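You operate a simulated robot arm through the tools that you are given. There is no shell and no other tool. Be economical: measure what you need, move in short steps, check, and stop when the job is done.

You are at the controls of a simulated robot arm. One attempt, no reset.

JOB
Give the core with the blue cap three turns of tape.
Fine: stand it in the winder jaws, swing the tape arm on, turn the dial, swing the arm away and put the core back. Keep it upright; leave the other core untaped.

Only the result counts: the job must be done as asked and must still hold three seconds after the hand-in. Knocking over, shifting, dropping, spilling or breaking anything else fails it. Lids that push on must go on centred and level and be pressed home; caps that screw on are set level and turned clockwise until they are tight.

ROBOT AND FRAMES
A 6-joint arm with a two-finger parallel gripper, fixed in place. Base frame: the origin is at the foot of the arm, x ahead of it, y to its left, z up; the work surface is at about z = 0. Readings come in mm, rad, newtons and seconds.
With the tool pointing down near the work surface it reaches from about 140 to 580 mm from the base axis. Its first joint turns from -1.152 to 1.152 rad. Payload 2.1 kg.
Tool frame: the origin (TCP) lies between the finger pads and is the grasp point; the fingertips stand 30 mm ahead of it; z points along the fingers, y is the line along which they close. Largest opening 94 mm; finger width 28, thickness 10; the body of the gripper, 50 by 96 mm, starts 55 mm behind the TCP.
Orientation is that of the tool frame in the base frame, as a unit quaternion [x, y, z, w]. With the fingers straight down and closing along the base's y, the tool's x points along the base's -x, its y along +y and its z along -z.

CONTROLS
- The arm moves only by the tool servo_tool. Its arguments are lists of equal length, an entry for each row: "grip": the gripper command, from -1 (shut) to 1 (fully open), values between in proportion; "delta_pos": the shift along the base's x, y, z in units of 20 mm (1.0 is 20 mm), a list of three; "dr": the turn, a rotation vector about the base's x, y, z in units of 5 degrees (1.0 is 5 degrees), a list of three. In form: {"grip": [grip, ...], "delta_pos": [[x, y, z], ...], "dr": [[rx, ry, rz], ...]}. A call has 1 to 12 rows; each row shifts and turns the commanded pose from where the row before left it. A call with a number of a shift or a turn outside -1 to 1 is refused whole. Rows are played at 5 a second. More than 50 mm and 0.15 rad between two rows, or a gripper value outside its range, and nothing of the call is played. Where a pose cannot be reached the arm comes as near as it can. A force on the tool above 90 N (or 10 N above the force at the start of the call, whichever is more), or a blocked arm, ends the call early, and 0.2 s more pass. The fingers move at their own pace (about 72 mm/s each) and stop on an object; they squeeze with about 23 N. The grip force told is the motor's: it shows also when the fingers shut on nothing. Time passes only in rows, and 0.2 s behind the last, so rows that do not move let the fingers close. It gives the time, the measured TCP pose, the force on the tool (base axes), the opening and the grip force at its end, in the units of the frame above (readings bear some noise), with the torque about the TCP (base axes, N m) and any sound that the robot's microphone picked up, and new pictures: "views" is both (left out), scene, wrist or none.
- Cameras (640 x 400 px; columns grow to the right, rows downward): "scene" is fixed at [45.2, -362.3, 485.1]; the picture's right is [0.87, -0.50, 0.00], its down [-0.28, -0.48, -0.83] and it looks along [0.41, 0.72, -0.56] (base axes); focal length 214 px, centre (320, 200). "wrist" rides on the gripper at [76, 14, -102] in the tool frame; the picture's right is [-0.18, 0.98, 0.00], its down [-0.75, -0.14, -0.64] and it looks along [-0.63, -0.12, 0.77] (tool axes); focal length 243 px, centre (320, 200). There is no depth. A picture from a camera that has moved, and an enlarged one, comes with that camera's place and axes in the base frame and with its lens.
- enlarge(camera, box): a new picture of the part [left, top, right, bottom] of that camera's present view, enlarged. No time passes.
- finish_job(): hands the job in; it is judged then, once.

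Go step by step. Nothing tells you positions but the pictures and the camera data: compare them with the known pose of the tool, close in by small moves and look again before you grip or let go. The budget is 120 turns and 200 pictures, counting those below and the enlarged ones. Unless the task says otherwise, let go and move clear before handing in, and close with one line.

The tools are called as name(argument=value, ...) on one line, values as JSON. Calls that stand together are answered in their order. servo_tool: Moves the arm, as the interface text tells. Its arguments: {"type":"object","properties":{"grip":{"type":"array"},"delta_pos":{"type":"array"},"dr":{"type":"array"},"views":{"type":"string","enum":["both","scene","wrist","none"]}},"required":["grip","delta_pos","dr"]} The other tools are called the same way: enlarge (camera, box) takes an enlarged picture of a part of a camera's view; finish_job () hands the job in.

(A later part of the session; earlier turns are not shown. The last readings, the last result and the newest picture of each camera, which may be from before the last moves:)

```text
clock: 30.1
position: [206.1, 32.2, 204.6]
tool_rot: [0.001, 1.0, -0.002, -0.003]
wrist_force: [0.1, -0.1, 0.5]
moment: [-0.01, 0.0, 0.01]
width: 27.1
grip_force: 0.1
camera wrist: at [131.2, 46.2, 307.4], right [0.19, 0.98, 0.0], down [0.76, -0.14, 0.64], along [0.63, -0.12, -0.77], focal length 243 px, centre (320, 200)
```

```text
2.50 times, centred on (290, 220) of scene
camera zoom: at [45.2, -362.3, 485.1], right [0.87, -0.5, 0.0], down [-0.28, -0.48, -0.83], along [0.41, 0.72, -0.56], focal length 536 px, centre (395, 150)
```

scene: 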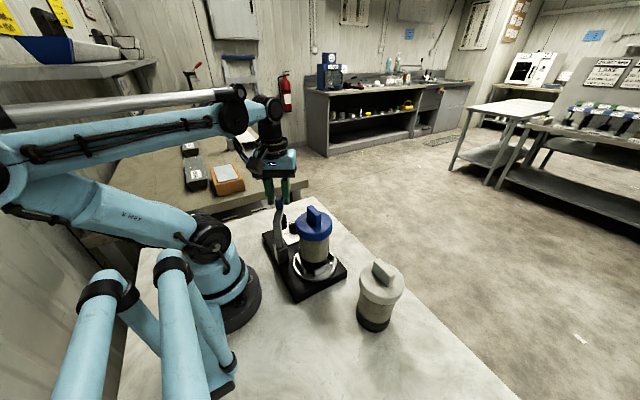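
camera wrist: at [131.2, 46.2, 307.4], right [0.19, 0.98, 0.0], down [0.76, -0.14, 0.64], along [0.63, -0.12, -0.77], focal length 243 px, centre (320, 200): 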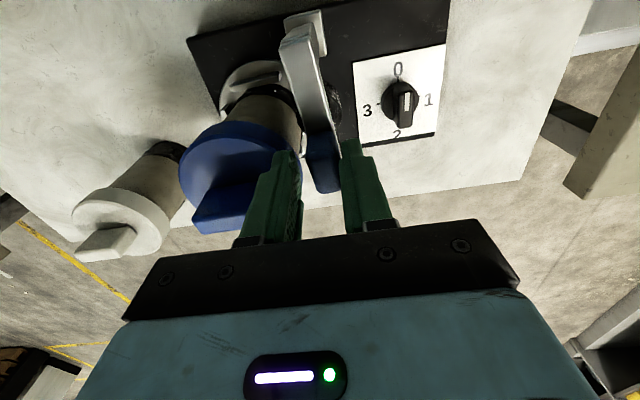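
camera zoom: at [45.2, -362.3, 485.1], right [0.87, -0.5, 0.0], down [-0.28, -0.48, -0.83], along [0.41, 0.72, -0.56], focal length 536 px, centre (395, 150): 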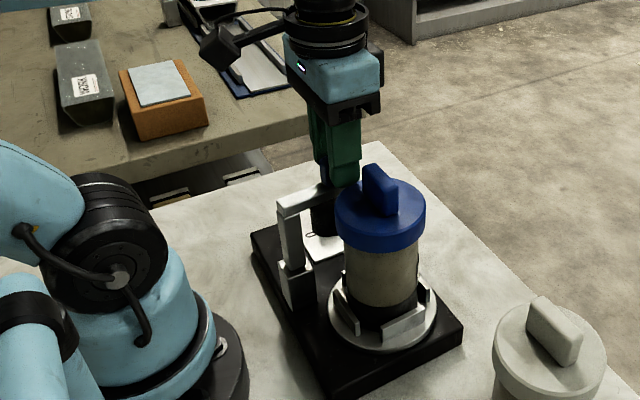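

There's still no resistance, and the roll is nearing the core. I'll continue in small steps and watch the force.

servo_tool(grip=[-0.42, -0.42, -0.42], delta_pos=[[-0.1, -0.235, 0], [-0.1, -0.23, 0], [0, 0, 0]], dr=[[0, 0, -1], [0, 0, -1], [0, 0, 0]], views="wrist")

enlarge(camera="wrist", box=[180, 0, 420, 220])

enlarge(camera="scene", box=[270, 170, 350, 280])

```text
clock: 30.9
position: [201.2, 23.6, 204.5]
tool_rot: [0.087, 0.996, 0.0, -0.003]
wrist_force: [1.2, 19.0, 6.2]
moment: [0.46, -0.15, 0.3]
width: 37.7
grip_force: 9.1
camera wrist: at [130.6, 50.4, 307.8], right [0.35, 0.94, 0.0], down [0.72, -0.27, 0.64], along [0.6, -0.22, -0.77], focal length 243 px, centre (320, 200)
```

wrist: 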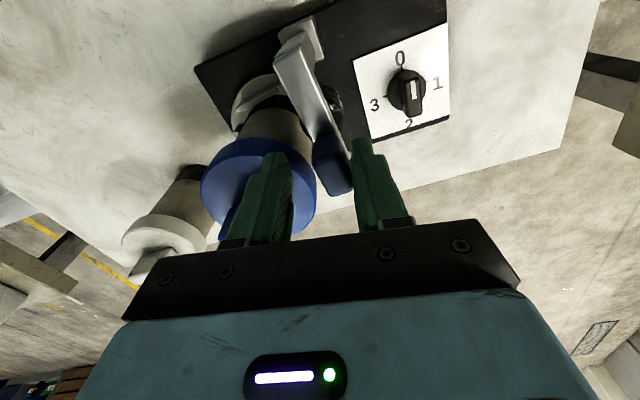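

```text
1.82 times, centred on (300, 110) of wrist
camera zoom: at [130.6, 50.4, 307.8], right [0.35, 0.94, 0.0], down [0.72, -0.27, 0.64], along [0.6, -0.22, -0.77], focal length 441 px, centre (356, 364)
```

zoom: 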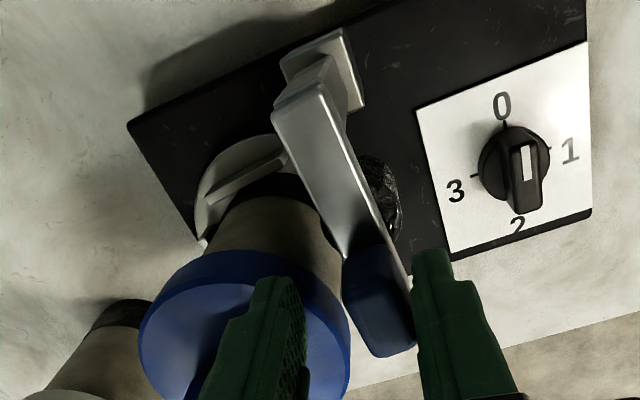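

```text
3.64 times, centred on (310, 225) of scene
camera zoom: at [45.2, -362.3, 485.1], right [0.87, -0.5, 0.0], down [-0.28, -0.48, -0.83], along [0.41, 0.72, -0.56], focal length 780 px, centre (356, 109)
```

zoom: 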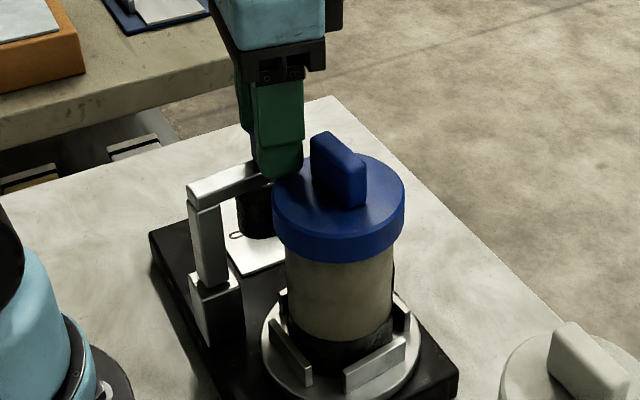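

The arm met resistance at about 5–8°, which could be either its stop or contact with the core. I'll back off and rise to look.

servo_tool(grip=[-0.2, -0.2, -0.2, -0.2, -0.2, -0.2], delta_pos=[[0.1, 0.4, 0], [0, 0, 0.8], [0, 0, 1], [0, 0, 1], [-0.5, 0, 1], [-0.5, 0, 0]], dr=[[0, 0, 1], [0, 0, 1], [0, 0, 0], [0, 0, 0], [0, 0, 0], [0, 0, 0]])

enlarge(camera="wrist", box=[180, 0, 420, 160])

enlarge(camera="scene", box=[260, 190, 350, 290])

```text
clock: 32.3
position: [183.9, 29.9, 282.0]
tool_rot: [0.0, 1.0, -0.002, -0.002]
wrist_force: [0.1, -0.5, 0.0]
moment: [0.0, 0.0, 0.03]
width: 37.7
grip_force: 0.1
camera wrist: at [109.0, 44.9, 384.3], right [0.18, 0.98, 0.0], down [0.76, -0.14, 0.64], along [0.63, -0.12, -0.77], focal length 243 px, centre (320, 200)
```

scene: 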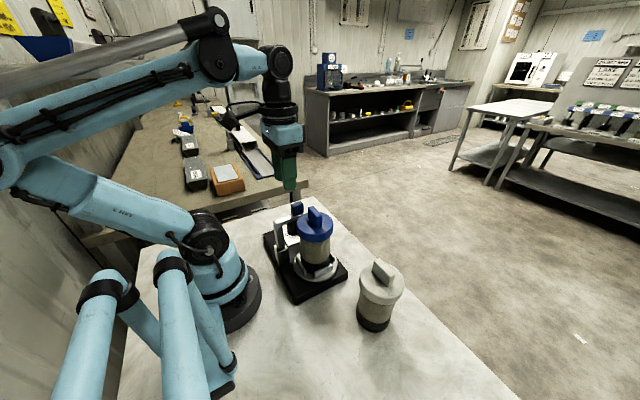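
wrist: 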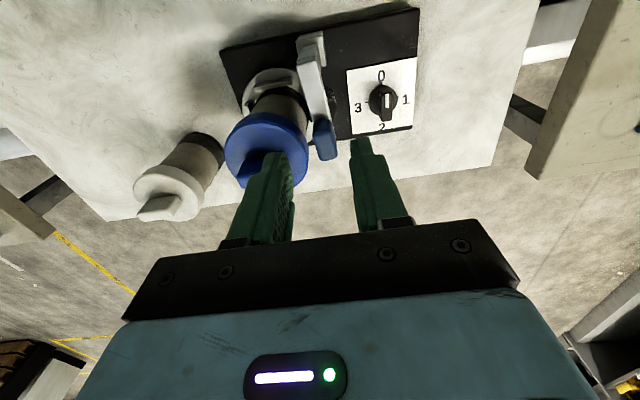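

```text
2.50 times, centred on (300, 80) of wrist
camera zoom: at [109.0, 44.9, 384.3], right [0.18, 0.98, 0.0], down [0.76, -0.14, 0.64], along [0.63, -0.12, -0.77], focal length 606 px, centre (370, 500)
```

zoom: 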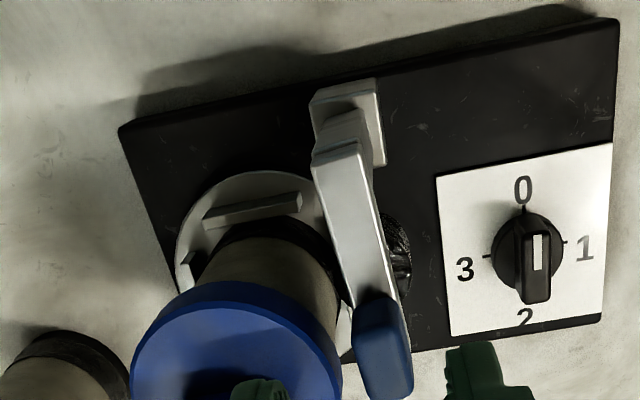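

```text
4.00 times, centred on (305, 240) of scene
camera zoom: at [45.2, -362.3, 485.1], right [0.87, -0.5, 0.0], down [-0.28, -0.48, -0.83], along [0.41, 0.72, -0.56], focal length 858 px, centre (380, 40)
```

zoom: 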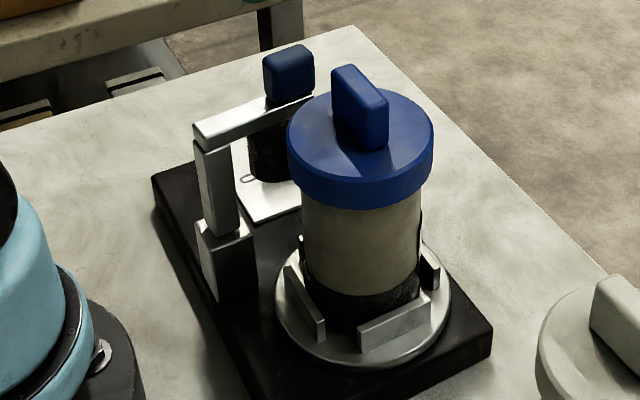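

The arm has swung on, to about 5°, and is blocked there; the roll appears to rest against the core. Next I'll go above the dial at about (233,112).

servo_tool(grip=[0, 0, 0, 0, 0, 0, 0, 0, 0, 0], delta_pos=[[0.5, 0.82, 0], [0.5, 0.82, 0], [0.49, 0.82, 0], [0.49, 0.82, 0], [0.49, 0.82, 0], [0, 0, -0.9], [0, 0, -0.9], [0, 0, -0.9], [0, 0, -0.9], [0, 0, -0.9]], dr=[[0, 0, 0], [0, 0, 0], [0, 0, 0], [0, 0, 0], [0, 0, 0], [0, 0, 0], [0, 0, 0], [0, 0, 0], [0, 0, 0], [0, 0, 0]])

enlarge(camera="wrist", box=[220, 30, 420, 170])

```text
clock: 34.5
position: [233.9, 111.5, 191.0]
tool_rot: [-0.001, 1.0, -0.001, -0.002]
wrist_force: [1.2, 0.1, -0.7]
moment: [0.0, 0.03, -0.02]
width: 46.7
grip_force: 0.1
camera wrist: at [158.6, 126.5, 293.6], right [0.18, 0.98, 0.0], down [0.76, -0.14, 0.64], along [0.63, -0.12, -0.77], focal length 243 px, centre (320, 200)
```

scene: 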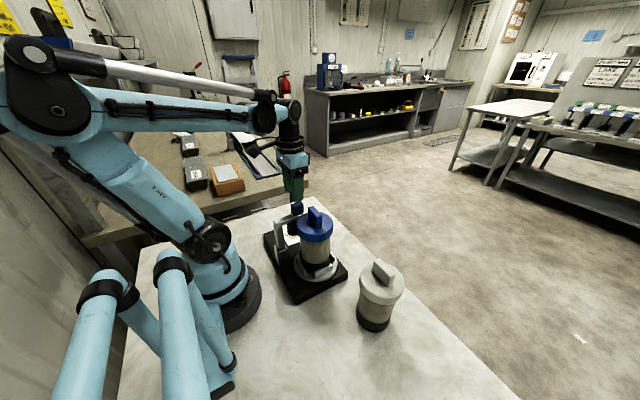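
wrist: 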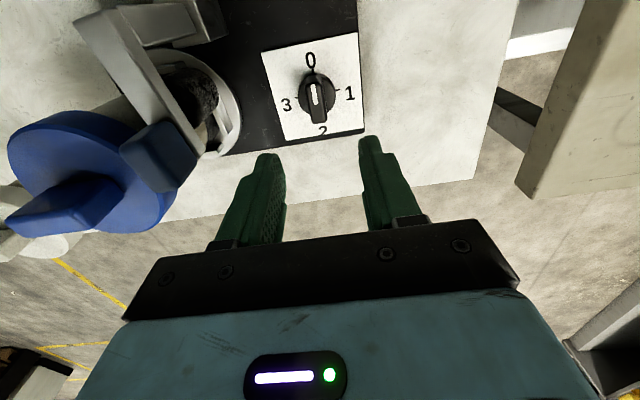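

```text
2.86 times, centred on (320, 100) of wrist
camera zoom: at [158.6, 126.5, 293.6], right [0.18, 0.98, 0.0], down [0.76, -0.14, 0.64], along [0.63, -0.12, -0.77], focal length 693 px, centre (320, 486)
```

zoom: 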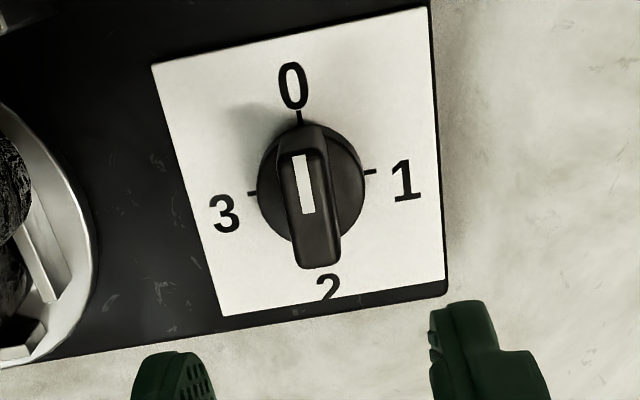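

The dial centre is at about (232.5,109) with its fin along x. I'll descend with the fingers straddling the fin.

servo_tool(grip=[0, 0, 0, 0, 0, 0], delta_pos=[[-0.07, -0.12, -0.95], [0, 0, -0.95], [0, 0, -0.95], [0, 0, -0.95], [0, 0, -0.95], [0, 0, -0.7]], dr=[[0, 0, 0], [0, 0, 0], [0, 0, 0], [0, 0, 0], [0, 0, 0], [0, 0, 0]])

enlarge(camera="wrist", box=[220, 60, 420, 220])

enlarge(camera="scene", box=[260, 180, 350, 280])

```text
clock: 35.9
position: [231.6, 110.5, 82.6]
tool_rot: [-0.001, 1.0, -0.002, -0.003]
wrist_force: [0.4, 0.3, 0.3]
moment: [0.0, -0.02, 0.03]
width: 47.2
grip_force: 0.0
camera wrist: at [157.0, 124.4, 184.7], right [0.18, 0.98, 0.0], down [0.76, -0.14, 0.64], along [0.63, -0.12, -0.77], focal length 243 px, centre (320, 200)
```

scene: 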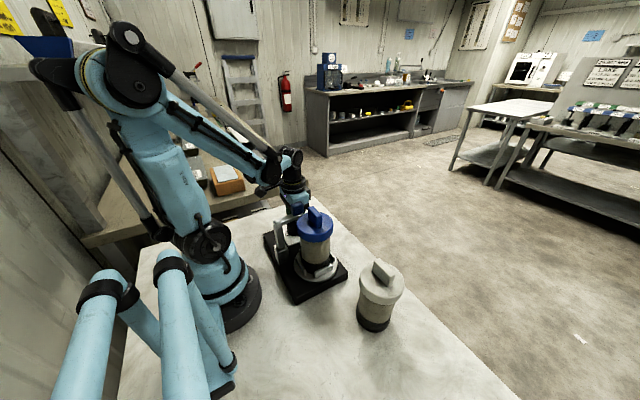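
wrist: 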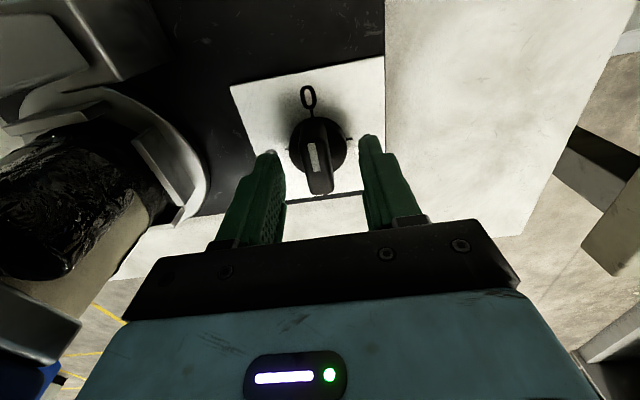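

```text
2.50 times, centred on (320, 140) of wrist
camera zoom: at [157.0, 124.4, 184.7], right [0.18, 0.98, 0.0], down [0.76, -0.14, 0.64], along [0.63, -0.12, -0.77], focal length 606 px, centre (320, 350)
```

zoom: 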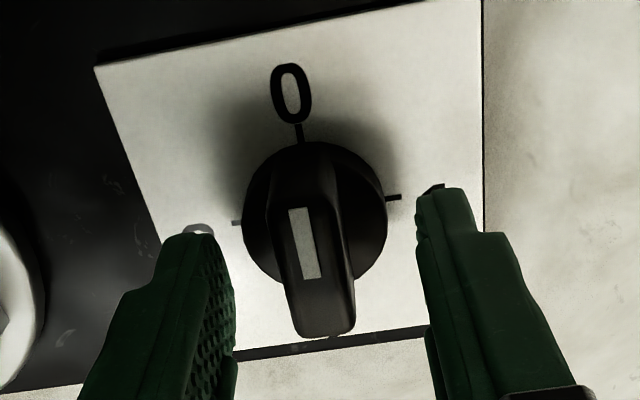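

```text
4.00 times, centred on (305, 230) of scene
camera zoom: at [45.2, -362.3, 485.1], right [0.87, -0.5, 0.0], down [-0.28, -0.48, -0.83], along [0.41, 0.72, -0.56], focal length 858 px, centre (380, 80)
```

zoom: 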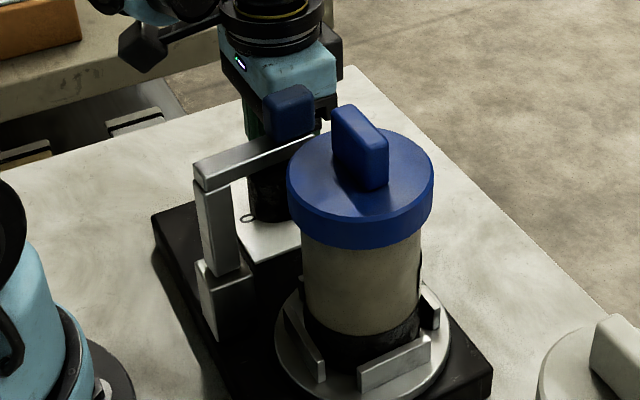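

Centred over the fin. I'll lower 6 mm more and grip.

servo_tool(grip=[0, 0, -1, -1, -1], delta_pos=[[0.03, -0.08, -0.15], [0, 0, -0.15], [0, 0, 0], [0, 0, 0], [0, 0, 0]], dr=[[0, 0, 0], [0, 0, 0], [0, 0, 0], [0, 0, 0], [0, 0, 0]], views="none")

```text
clock: 37.1
position: [232.9, 108.8, 75.6]
tool_rot: [0.0, 1.0, -0.001, -0.003]
wrist_force: [1.6, 6.0, 2.4]
moment: [0.16, 0.29, 0.02]
width: 37.6
grip_force: 22.7
```

At this height the fingers closed on the dial's round base (38 mm). I'll open, rise 6 mm and grip the fin instead.

servo_tool(grip=[0, 0, 0, -1, -1, -1, -1], delta_pos=[[0, 0, 0], [0, 0, 0.15], [0, 0, 0.2], [0, 0, 0], [0, 0, 0], [0, 0, 0], [0, 0, 0]], dr=[[0, 0, 0], [0, 0, 0], [0, 0, 0], [0, 0, 0], [0, 0, 0], [0, 0, 0], [0, 0, 0]], views="wrist")

```text
clock: 38.7
position: [233.0, 108.2, 82.8]
tool_rot: [0.001, 1.0, -0.002, -0.003]
wrist_force: [-1.5, 5.6, 0.0]
moment: [0.29, -0.16, -0.71]
width: 15.9
grip_force: 23.3
camera wrist: at [157.8, 123.1, 185.5], right [0.18, 0.98, 0.0], down [0.76, -0.14, 0.64], along [0.63, -0.12, -0.77], focal length 243 px, centre (320, 200)
```

wrist: 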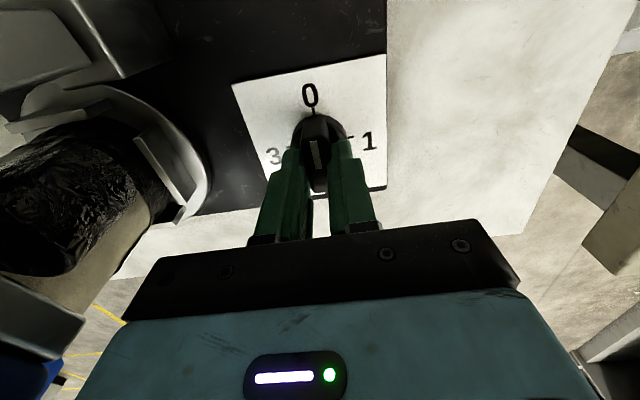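

I have a firm grip on the fin. I'll turn clockwise 30° first and check.

servo_tool(grip=[-1, -1, -1, -1, -1, -1], delta_pos=[[0, 0, 0], [0, 0, 0], [0, 0, 0], [0, 0, 0], [0, 0, 0], [0, 0, 0]], dr=[[0, 0, -1], [0, 0, -1], [0, 0, -1], [0, 0, -1], [0, 0, -1], [0, 0, -1]], views="both")

```text
clock: 40.1
position: [232.7, 108.0, 82.6]
tool_rot: [0.26, 0.966, -0.002, -0.004]
wrist_force: [-2.5, -5.6, 3.3]
moment: [0.29, 0.55, 0.08]
width: 16.0
grip_force: 23.3
camera wrist: at [175.1, 158.4, 185.5], right [0.65, 0.76, -0.01], down [0.59, -0.5, 0.64], along [0.48, -0.42, -0.77], focal length 243 px, centre (320, 200)
```

scene: 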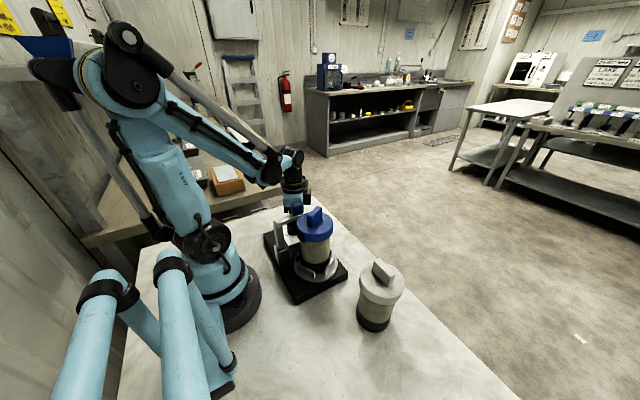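
wrist: 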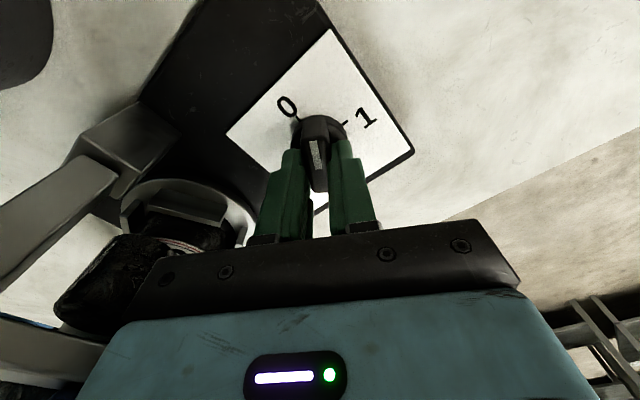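

The dial turns with the tool. Continuing clockwise.

servo_tool(grip=[-1, -1, -1, -1, -1, -1, -1, -1, -1, -1, -1, -1], delta_pos=[[0, 0, 0], [0, 0, 0], [0, 0, 0], [0, 0, 0], [0, 0, 0], [0, 0, 0], [0, 0, 0], [0, 0, 0], [0, 0, 0], [0, 0, 0], [0, 0, 0], [0, 0, 0]], dr=[[0, 0, -1], [0, 0, -1], [0, 0, -1], [0, 0, -1], [0, 0, -1], [0, 0, -1], [0, 0, -1], [0, 0, -1], [0, 0, -1], [0, 0, -1], [0, 0, -1], [0, 0, -1]], views="both")

enlarge(camera="scene", box=[260, 180, 350, 290])

```text
clock: 42.7
position: [232.5, 108.7, 83.1]
tool_rot: [0.707, 0.707, 0.0, -0.004]
wrist_force: [-12.7, -13.3, 0.0]
moment: [-0.33, 0.08, 0.06]
width: 15.8
grip_force: 23.1
camera wrist: at [247.5, 184.0, 185.6], right [0.98, -0.18, -0.01], down [-0.14, -0.76, 0.64], along [-0.12, -0.63, -0.77], focal length 243 px, centre (320, 200)
```

scene: 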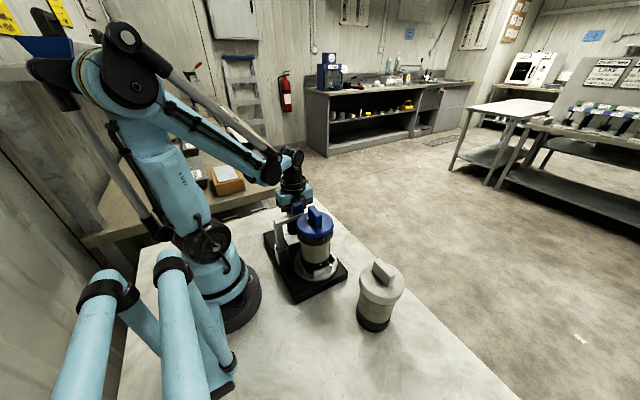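
wrist: 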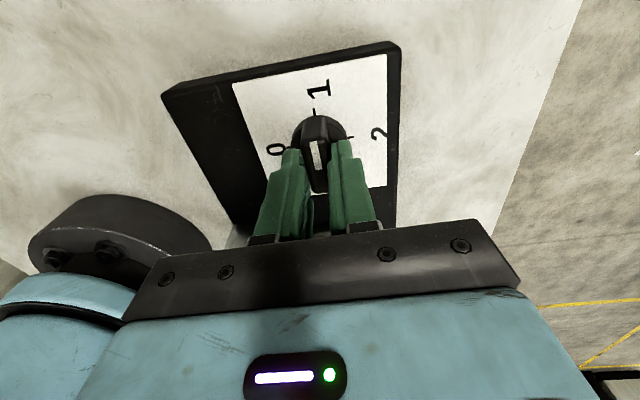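

```text
3.64 times, centred on (305, 235) of scene
camera zoom: at [45.2, -362.3, 485.1], right [0.87, -0.5, 0.0], down [-0.28, -0.48, -0.83], along [0.41, 0.72, -0.56], focal length 780 px, centre (374, 73)
```

zoom: 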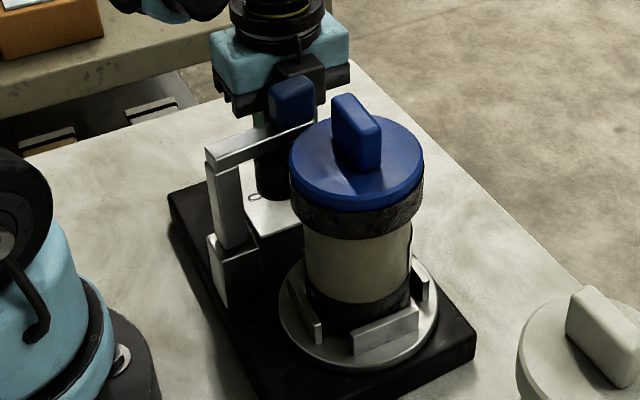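

The dial now reads 1 and tape shows on the core. I'll ease the side load and continue towards 2, watching for a joint limit.

servo_tool(grip=[-1, -1, -1, -1, -1, -1, -1, -1, -1], delta_pos=[[-0.03, -0.03, 0], [0, 0, 0], [0, 0, 0], [0, 0, 0], [0, 0, 0], [0, 0, 0], [0, 0, 0], [0, 0, 0], [0, 0, 0]], dr=[[0, 0, -1], [0, 0, -1], [0, 0, -1], [0, 0, -1], [0, 0, -1], [0, 0, -1], [0, 0, -1], [0, 0, -1], [0, 0, -1]], views="wrist")

```text
clock: 44.7
position: [234.1, 108.8, 82.8]
tool_rot: [0.924, 0.383, 0.004, -0.002]
wrist_force: [4.4, 10.9, -0.5]
moment: [0.27, -0.19, 0.06]
width: 16.1
grip_force: 23.0
camera wrist: at [297.0, 150.8, 185.9], right [0.56, -0.83, 0.0], down [-0.64, -0.44, 0.64], along [-0.53, -0.36, -0.77], focal length 243 px, centre (320, 200)
```

wrist: 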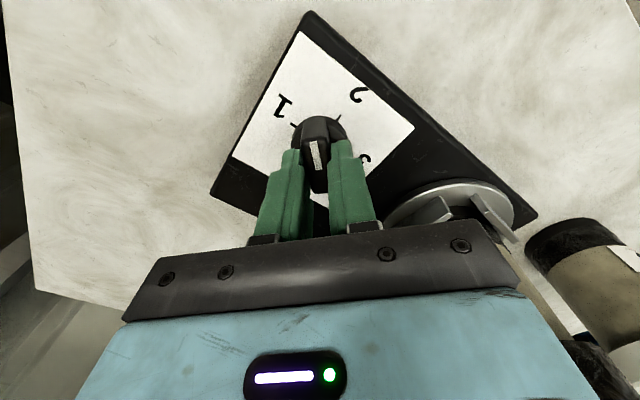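

Now halfway between 1 and 2. Continuing.

servo_tool(grip=[-1, -1, -1, -1, -1, -1, -1, -1, -1], delta_pos=[[0.02, 0.03, 0], [0, 0, 0], [0, 0, 0], [0, 0, 0], [0, 0, 0], [0, 0, 0], [0, 0, 0], [0, 0, 0], [0, 0, 0]], dr=[[0, 0, -1], [0, 0, -1], [0, 0, -1], [0, 0, -1], [0, 0, -1], [0, 0, -1], [0, 0, -1], [0, 0, -1], [0, 0, -1]], views="wrist")

```text
clock: 46.7
position: [250.7, -31.4, 83.2]
tool_rot: [1.0, 0.001, 0.003, -0.003]
wrist_force: [4.7, 13.6, 10.0]
moment: [0.04, 0.03, 0.09]
width: 16.0
grip_force: 22.7
out of reach, approached as far as the arm can: row 3, 4, 5, 6, 7, 8, 9
camera wrist: at [326.6, -46.3, 185.6], right [-0.18, -0.98, -0.01], down [-0.76, 0.14, 0.64], along [-0.63, 0.12, -0.77], focal length 243 px, centre (320, 200)
```

wrist: 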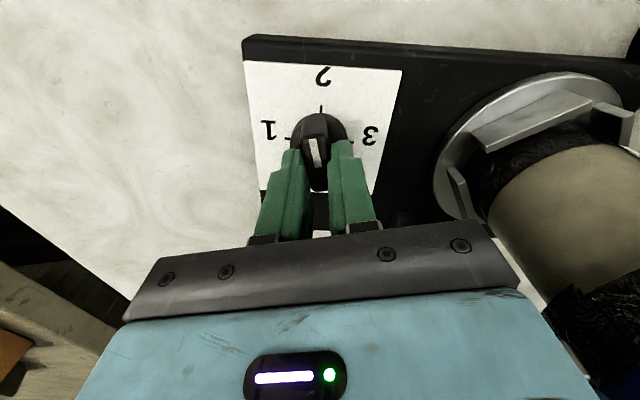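

Rows 3–9 were out of reach and the arm approximated them by moving sideways: the tool is now at y=-31 and still holds the dial. I'll check the scene before moving anything.

servo_tool(grip=[-1], delta_pos=[[0, 0, 0]], dr=[[0, 0, 0]], views="scene")

enlarge(camera="scene", box=[240, 180, 440, 350])

```text
clock: 47.1
position: [250.1, -31.5, 84.0]
tool_rot: [1.0, 0.002, 0.003, -0.002]
wrist_force: [3.4, 11.2, 13.7]
moment: [0.15, -0.05, -0.03]
width: 16.0
grip_force: 22.8
```

scene: 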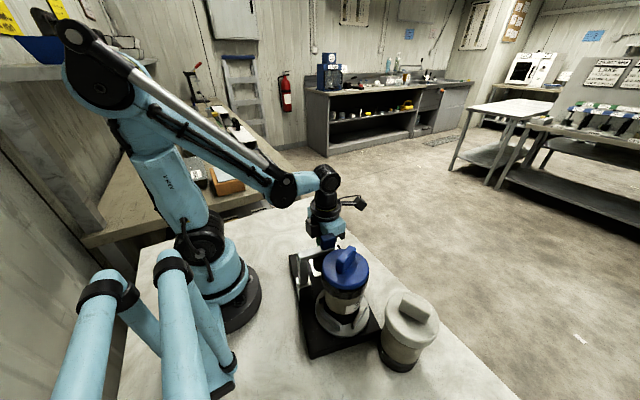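

```text
2.35 times, centred on (340, 265) of scene
camera zoom: at [45.2, -362.3, 485.1], right [0.87, -0.5, 0.0], down [-0.28, -0.48, -0.83], along [0.41, 0.72, -0.56], focal length 505 px, centre (273, 47)
```

zoom: 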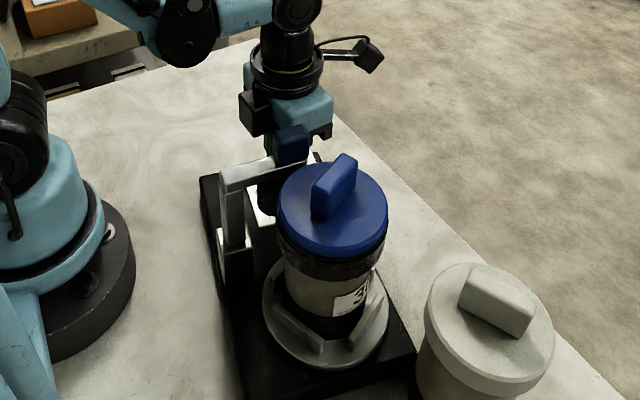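

The drag moved the winder about 140 mm along -y, and it pushed the white core. The dial stands at 2. I'll put everything back, starting by releasing the dial, rising, and rotating the wrist back within its range.

servo_tool(grip=[-0.1, -0.1, -0.1, -0.1, -0.1, -0.1, -0.1, -0.1, -0.1], delta_pos=[[0, 0, 0], [0, 0, 0], [0, 0, 0.3], [0, 0, 1], [0, 0, 1], [0, 0, 1], [0, 0, 1], [0, 0, 1], [0, 0, 0]], dr=[[0, 0, 0], [0, 0, 0], [0, 0, 0], [0, 0, 0], [0, 0, 0], [0, 0, 0], [0, 0, 0], [0, 0, 0], [0, 0, 0]], views="both")

enlarge(camera="scene", box=[280, 240, 460, 400])

```text
clock: 49.1
position: [249.4, -30.7, 189.4]
tool_rot: [1.0, 0.002, 0.003, -0.002]
wrist_force: [0.1, 0.1, 0.6]
moment: [-0.01, -0.01, 0.02]
width: 42.2
grip_force: 0.0
camera wrist: at [326.4, -46.0, 292.0], right [-0.18, -0.98, -0.01], down [-0.76, 0.14, 0.64], along [-0.63, 0.12, -0.77], focal length 243 px, centre (320, 200)
```

scene: 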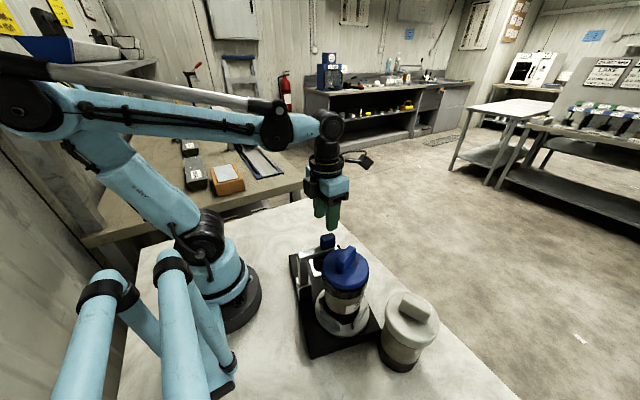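
wrist: 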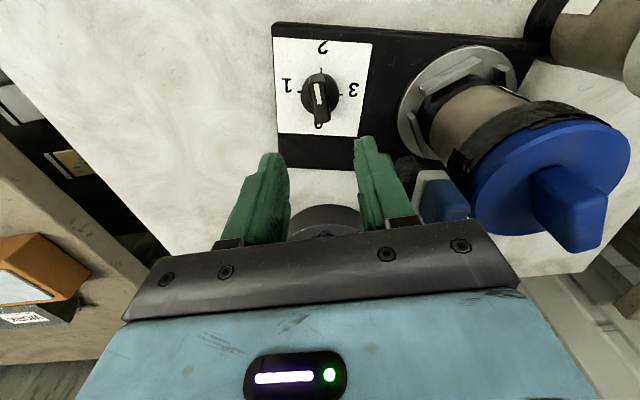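

```text
2.50 times, centred on (370, 320) of scene
camera zoom: at [45.2, -362.3, 485.1], right [0.87, -0.5, 0.0], down [-0.28, -0.48, -0.83], along [0.41, 0.72, -0.56], focal length 536 px, centre (195, -100)
```

zoom: 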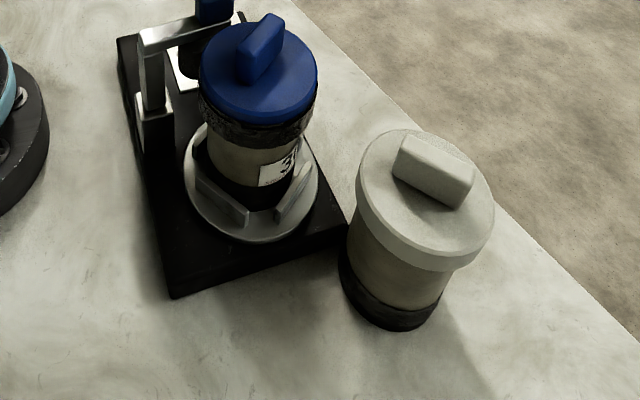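

The winder was also yawed by about -12°, and the white core was nudged with it. I'll check the dial reading more closely.

enlarge(camera="wrist", box=[250, 20, 400, 180])

```text
2.50 times, centred on (325, 100) of wrist
camera zoom: at [326.4, -46.0, 292.0], right [-0.18, -0.98, -0.01], down [-0.76, 0.14, 0.64], along [-0.63, 0.12, -0.77], focal length 606 px, centre (308, 450)
```

zoom: 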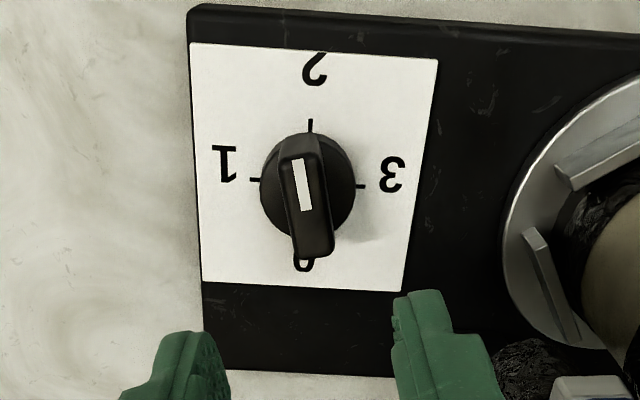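

The pointer sits about 12° short of 2. I'll rotate the wrist back to 0° at this height, then regrip and turn to 3 with the wrist well inside its range.

servo_tool(grip=[0, 0, 0, 0, 0, 0, 0, 0, 0, 0, 0, 0], delta_pos=[[0, 0, 0], [0, 0, 0], [0, 0, 0], [0, 0, 0], [0, 0, 0], [0, 0, 0], [0, 0, 0], [0, 0, 0], [0, 0, 0], [0, 0, 0], [0, 0, 0], [0, 0, 0]], dr=[[0, 0, 1], [0, 0, 1], [0, 0, 1], [0, 0, 1], [0, 0, 1], [0, 0, 1], [0, 0, 1], [0, 0, 1], [0, 0, 1], [0, 0, 1], [0, 0, 1], [0, 0, 1]], views="none")

servo_tool(grip=[0, 0, 0, 0, 0, 0, 0, 0, 0, 0, 0, 0], delta_pos=[[0, 0, 0], [0, 0, 0], [0, 0, 0], [0, 0, 0], [0, 0, 0], [0, 0, 0], [0, 0, 0], [0, 0, 0], [0, 0, 0], [0, 0, 0], [0, 0, 0], [0, 0, 0]], dr=[[0, 0, 1], [0, 0, 1], [0, 0, 1], [0, 0, 1], [0, 0, 1], [0, 0, 1], [0, 0, 1], [0, 0, 1], [0, 0, 1], [0, 0, 1], [0, 0, 1], [0, 0, 1]], views="none")

servo_tool(grip=[0, 0, 0, 0, 0, 0, 0, 0, 0, 0, 0, 0], delta_pos=[[0, 0, 0], [0, 0, 0], [0, 0, 0], [0, 0, 0], [0, 0, 0], [0, 0, 0], [0, 0, 0], [0, 0, 0], [0, 0, 0], [0, 0, 0], [0, 0, 0], [0, 0, 0]], dr=[[0, 0, 1], [0, 0, 1], [0, 0, 1], [0, 0, 1], [0, 0, 1], [0, 0, 1], [0, 0, 1], [0, 0, 1], [0, 0, 1], [0, 0, 1], [0, 0, 1], [0, 0, 1]], views="both")

enlarge(camera="wrist", box=[230, 20, 410, 180])

```text
clock: 51.7
position: [251.2, -31.4, 189.7]
tool_rot: [0.865, 0.501, 0.001, -0.003]
wrist_force: [-0.3, -0.3, 0.0]
moment: [-0.02, 0.02, -0.03]
width: 46.9
grip_force: 0.0
```

```text
clock: 54.3
position: [250.5, -31.0, 189.6]
tool_rot: [0.499, 0.866, 0.0, -0.004]
wrist_force: [0.3, -0.3, -0.4]
moment: [0.01, 0.01, -0.02]
width: 46.9
grip_force: 0.1
```

```text
clock: 56.9
position: [252.4, -30.3, 188.9]
tool_rot: [-0.002, 1.0, -0.002, -0.003]
wrist_force: [-0.6, 0.2, -0.7]
moment: [0.03, 0.01, -0.02]
width: 46.9
grip_force: 0.1
camera wrist: at [175.6, -16.3, 291.6], right [0.18, 0.98, 0.0], down [0.76, -0.14, 0.64], along [0.63, -0.12, -0.77], focal length 243 px, centre (320, 200)
```

scene: 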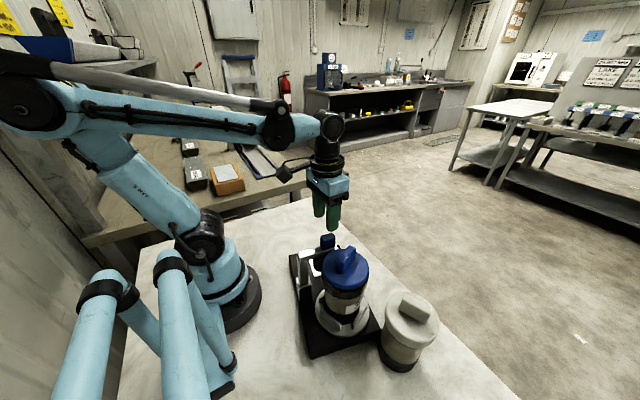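
wrist: 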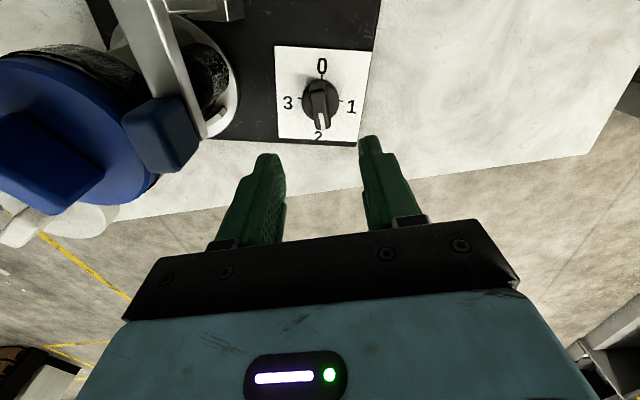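

```text
2.50 times, centred on (320, 100) of wrist
camera zoom: at [175.6, -16.3, 291.6], right [0.18, 0.98, 0.0], down [0.76, -0.14, 0.64], along [0.63, -0.12, -0.77], focal length 606 px, centre (320, 450)
```

zoom: 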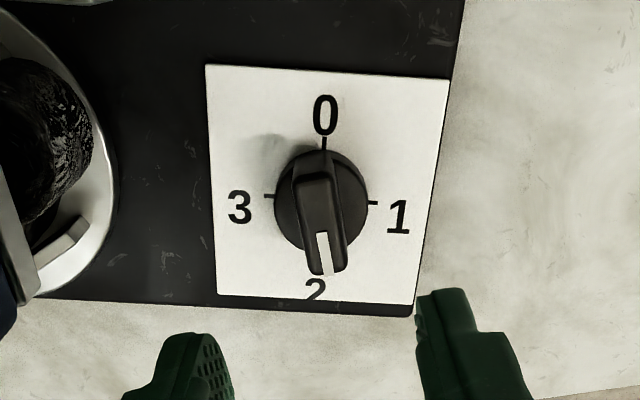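

The dial is directly below me. I'll descend, grip the fin and turn clockwise to 3.

servo_tool(grip=[0, 0, 0, 0, 0, 0, -1, -1, -1, -1], delta_pos=[[0, 0, -0.95], [0, 0, -0.95], [0, 0, -0.95], [0, 0, -0.95], [0, 0, -0.95], [0, 0, -0.55], [0, 0, 0], [0, 0, 0], [0, 0, 0], [0, 0, 0]], dr=[[0, 0, 0], [0, 0, 0], [0, 0, 0], [0, 0, 0], [0, 0, 0], [0, 0, 0], [0, 0, 0], [0, 0, 0], [0, 0, 0], [0, 0, 0]], views="none")

```text
clock: 59.1
position: [251.3, -31.3, 83.9]
tool_rot: [0.0, 1.0, -0.001, -0.003]
wrist_force: [0.6, -6.6, 0.1]
moment: [0.01, -0.05, 0.02]
width: 16.1
grip_force: 23.2
```

servo_tool(grip=[-1, -1, -1, -1, -1, -1, -1, -1, -1], delta_pos=[[0, 0, 0], [0, 0, 0], [0, 0, 0], [0, 0, 0], [0, 0, 0], [0, 0, 0], [0, 0, 0], [0, 0, 0], [0, 0, 0]], dr=[[0, 0, -1], [0, 0, -1], [0, 0, -1], [0, 0, -1], [0, 0, -1], [0, 0, -1], [0, 0, -1], [0, 0, -1], [0, 0, -1]], views="wrist")

```text
clock: 61.1
position: [251.2, -29.5, 82.8]
tool_rot: [0.384, 0.923, 0.001, -0.003]
wrist_force: [10.8, 15.5, 2.4]
moment: [0.41, -0.19, 0.09]
width: 16.0
grip_force: 23.1
camera wrist: at [208.1, 33.0, 185.5], right [0.83, 0.56, 0.0], down [0.43, -0.64, 0.64], along [0.36, -0.53, -0.77], focal length 243 px, centre (320, 200)
```

wrist: 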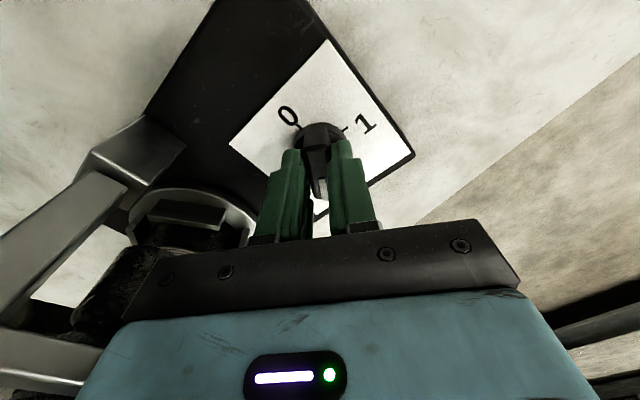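

It turns well; I'll ease the side load and continue 45°.

servo_tool(grip=[-1, -1, -1, -1, -1, -1, -1, -1, -1], delta_pos=[[0.03, 0.03, 0], [0, 0, 0], [0, 0, 0], [0, 0, 0], [0, 0, 0], [0, 0, 0], [0, 0, 0], [0, 0, 0], [0, 0, 0]], dr=[[0, 0, -1], [0, 0, -1], [0, 0, -1], [0, 0, -1], [0, 0, -1], [0, 0, -1], [0, 0, -1], [0, 0, -1], [0, 0, -1]], views="wrist")

enlarge(camera="wrist", box=[230, 40, 410, 200])

```text
clock: 63.1
position: [251.5, -29.7, 83.4]
tool_rot: [0.708, 0.706, 0.002, -0.002]
wrist_force: [8.8, 10.6, 0.7]
moment: [0.35, -0.24, 0.08]
width: 15.9
grip_force: 23.0
camera wrist: at [266.7, 45.2, 185.8], right [0.98, -0.18, 0.0], down [-0.14, -0.76, 0.64], along [-0.12, -0.63, -0.77], focal length 243 px, centre (320, 200)
```

wrist: 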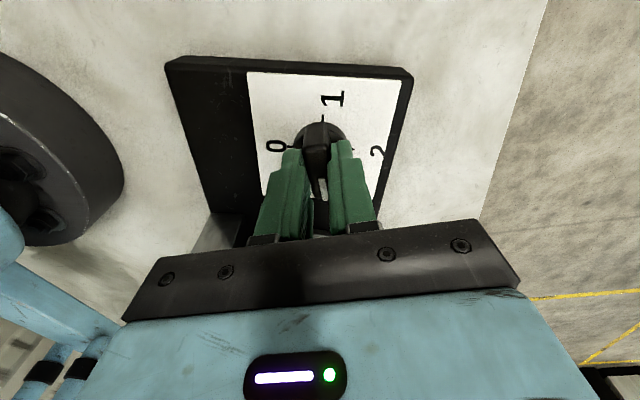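

```text
2.50 times, centred on (320, 120) of wrist
camera zoom: at [266.7, 45.2, 185.8], right [0.98, -0.18, 0.0], down [-0.14, -0.76, 0.64], along [-0.12, -0.63, -0.77], focal length 606 px, centre (320, 400)
```

zoom: 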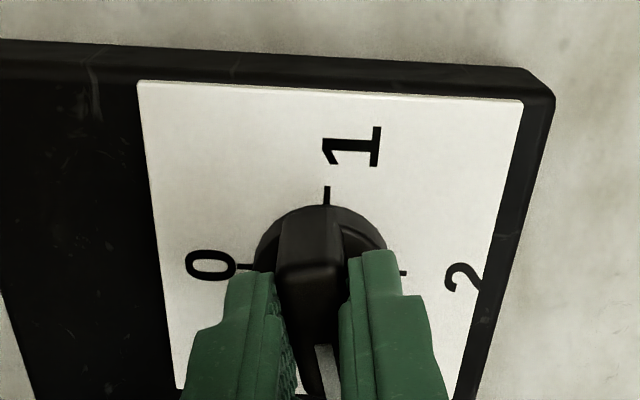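

The pointer is now about 13–14° short of 3. I'll turn that last amount.

servo_tool(grip=[-1, -1, -1, -1], delta_pos=[[0, 0, 0], [0, 0, 0], [0, 0, 0], [0, 0, 0]], dr=[[0, 0, -0.95], [0, 0, -0.95], [0, 0, -0.9], [0, 0, 0]], views="wrist")

enlarge(camera="wrist", box=[230, 40, 410, 200])

```text
clock: 64.1
position: [252.7, -31.2, 84.3]
tool_rot: [0.788, 0.616, 0.002, -0.002]
wrist_force: [14.0, 5.2, 3.7]
moment: [0.15, -0.36, -0.02]
width: 15.9
grip_force: 23.4
camera wrist: at [284.3, 39.5, 185.8], right [0.91, -0.42, 0.0], down [-0.32, -0.7, 0.64], along [-0.27, -0.58, -0.77], focal length 243 px, centre (320, 200)
```

wrist: 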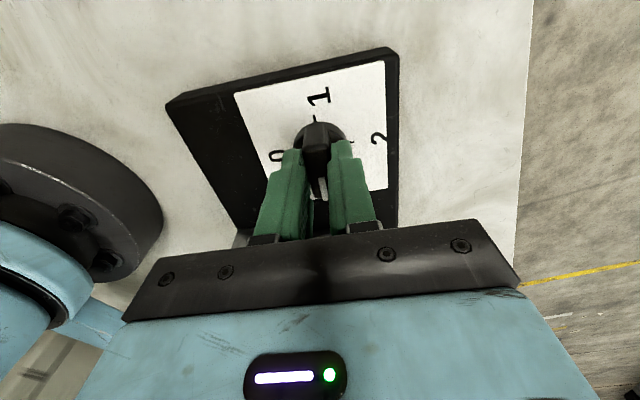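

```text
2.50 times, centred on (320, 120) of wrist
camera zoom: at [284.3, 39.5, 185.8], right [0.91, -0.42, 0.0], down [-0.32, -0.7, 0.64], along [-0.27, -0.58, -0.77], focal length 606 px, centre (320, 400)
```

zoom: 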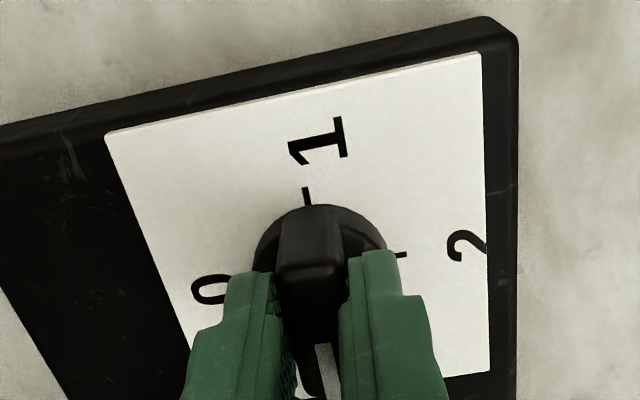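

The dial is set exactly at 3. I'll release, rise, and move above the tape arm's knob, turning the tool to match the bar at about -9°.

servo_tool(grip=[0, 0, 0, 0, 0, 0, 0, 0, 0, 0, 0, 0], delta_pos=[[0, 0, 0], [0, 0, 0], [0, 0, 0.3], [0, 0, 1], [0, 0, 1], [0, 0, 1], [0, 0, 1], [0, 0, 1], [0, 0, 1], [0, 0, 1], [0, 0, 1], [0, 0, 1]], dr=[[0, 0, 0], [0, 0, 0], [0, 0, 0], [0, 0, 0], [0, 0, 0], [0, 0, 0], [0, 0, 0], [0, 0, 0], [0, 0, 0], [0, 0, 0], [0, 0, 0], [0, 0, 0]], views="none")

servo_tool(grip=[0, 0, 0, 0, 0, 0, 0, 0, 0, 0], delta_pos=[[-0.22, -0.32, 0.2], [-0.22, -0.32, 0.2], [-0.22, -0.32, 0], [-0.22, -0.32, 0], [-0.22, -0.32, 0], [-0.22, -0.32, 0], [-0.22, -0.32, 0], [-0.22, -0.32, 0], [-0.22, -0.32, 0], [-0.22, -0.32, 0]], dr=[[0, 0, 1], [0, 0, 1], [0, 0, 1], [0, 0, 1], [0, 0, 1], [0, 0, 1], [0, 0, 1], [0, 0, 1], [0, 0, 1], [0, 0, 1]], views="none")

servo_tool(grip=[0, 0, 0, 0, 0, 0, 0, 0, 0], delta_pos=[[0, 0, 0], [0, 0, 0], [0, 0, 0], [0, 0, 0], [0, 0, 0], [0, 0, 0], [0, 0, 0], [0, 0, 0], [0, 0, 0]], dr=[[0, 0, 1], [0, 0, 1], [0, 0, 1], [0, 0, 1], [0, 0, 1], [0, 0, 1], [0, 0, 1], [0, 0, 1], [0, 0, 1]], views="both")

enlarge(camera="wrist", box=[190, 0, 430, 170])

```text
clock: 66.7
position: [249.1, -31.7, 268.7]
tool_rot: [0.788, 0.616, 0.001, -0.003]
wrist_force: [1.0, -0.1, 0.0]
moment: [0.01, -0.01, 0.02]
width: 46.8
grip_force: 0.0
```

```text
clock: 68.9
position: [206.5, -95.2, 277.9]
tool_rot: [0.452, 0.892, 0.0, -0.004]
wrist_force: [-0.6, 1.0, 0.1]
moment: [0.0, -0.01, -0.05]
width: 47.0
grip_force: 0.1
```

```text
clock: 70.9
position: [207.7, -94.0, 276.6]
tool_rot: [0.077, 0.997, -0.001, -0.003]
wrist_force: [0.2, 0.9, 0.2]
moment: [-0.03, 0.05, 0.03]
width: 47.1
grip_force: 0.0
camera wrist: at [134.9, -68.3, 379.4], right [0.33, 0.94, 0.0], down [0.73, -0.25, 0.64], along [0.6, -0.22, -0.77], focal length 243 px, centre (320, 200)
```

scene: 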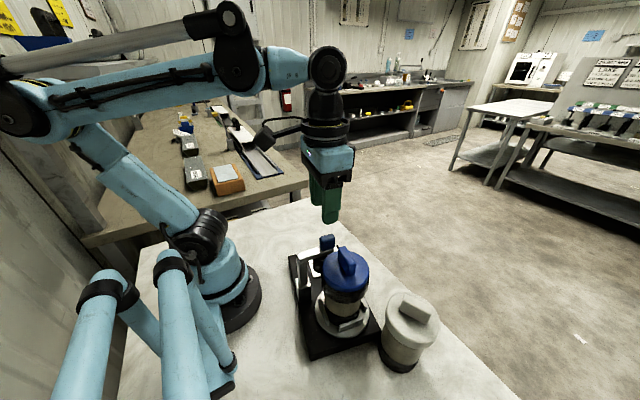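
wrist: 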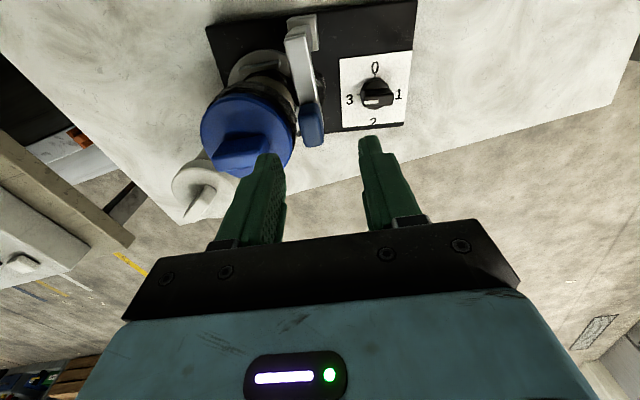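

```text
2.35 times, centred on (310, 85) of wrist
camera zoom: at [134.9, -68.3, 379.4], right [0.33, 0.94, 0.0], down [0.73, -0.25, 0.64], along [0.6, -0.22, -0.77], focal length 571 px, centre (344, 471)
```

zoom: 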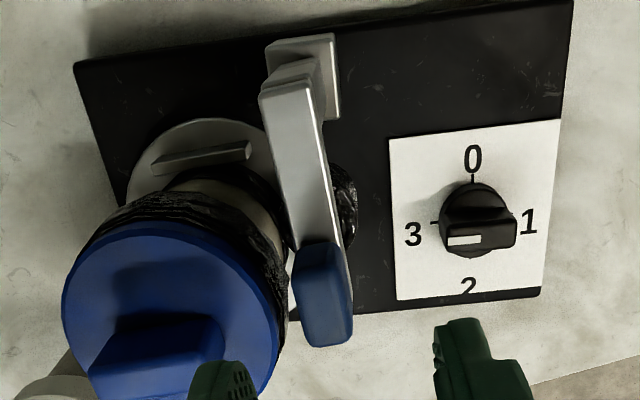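

The dial shows 3 and the tape band is on the core. I'll lower around the arm knob at about (207,-103), staying clear of the core's fin.

servo_tool(grip=[-0.28, -0.28, -0.28, -0.28, -0.28, -0.28], delta_pos=[[-0.03, -0.42, 0], [0, 0, -0.9], [0, 0, -0.9], [0, 0, -0.9], [0, 0, -0.88], [0, 0, 0]], dr=[[0, 0, 0], [0, 0, 0], [0, 0, 0], [0, 0, 0], [0, 0, 0], [0, 0, 0]], views="wrist")

enlarge(camera="wrist", box=[190, 40, 430, 220])

```text
clock: 72.3
position: [207.0, -102.0, 205.8]
tool_rot: [0.078, 0.997, -0.002, -0.002]
wrist_force: [-0.7, 0.9, 0.0]
moment: [0.04, 0.04, 0.01]
width: 33.9
grip_force: 0.1
camera wrist: at [134.8, -76.1, 307.8], right [0.33, 0.94, 0.0], down [0.73, -0.26, 0.64], along [0.6, -0.22, -0.77], focal length 243 px, centre (320, 200)
```

wrist: 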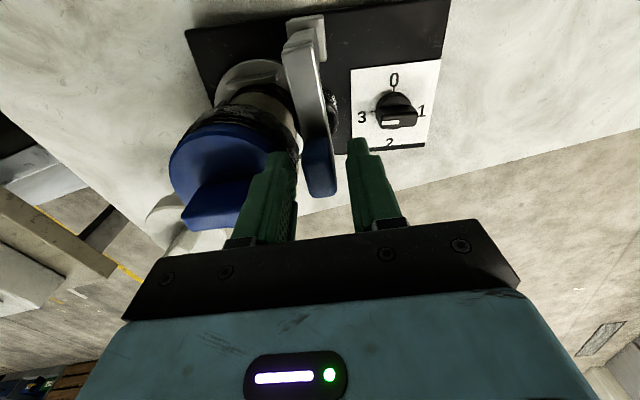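

```text
2.22 times, centred on (310, 130) of wrist
camera zoom: at [134.8, -76.1, 307.8], right [0.33, 0.94, 0.0], down [0.73, -0.26, 0.64], along [0.6, -0.22, -0.77], focal length 539 px, centre (342, 356)
```

zoom: 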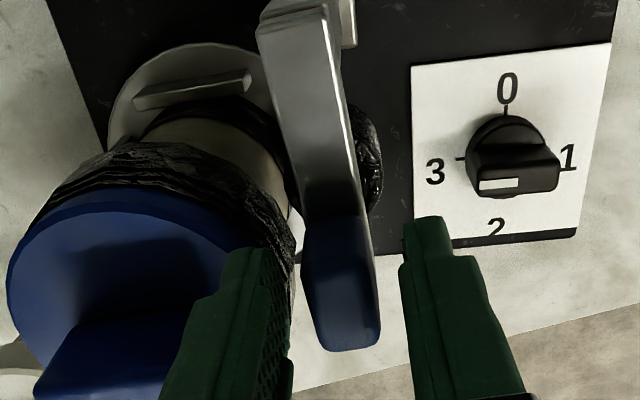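

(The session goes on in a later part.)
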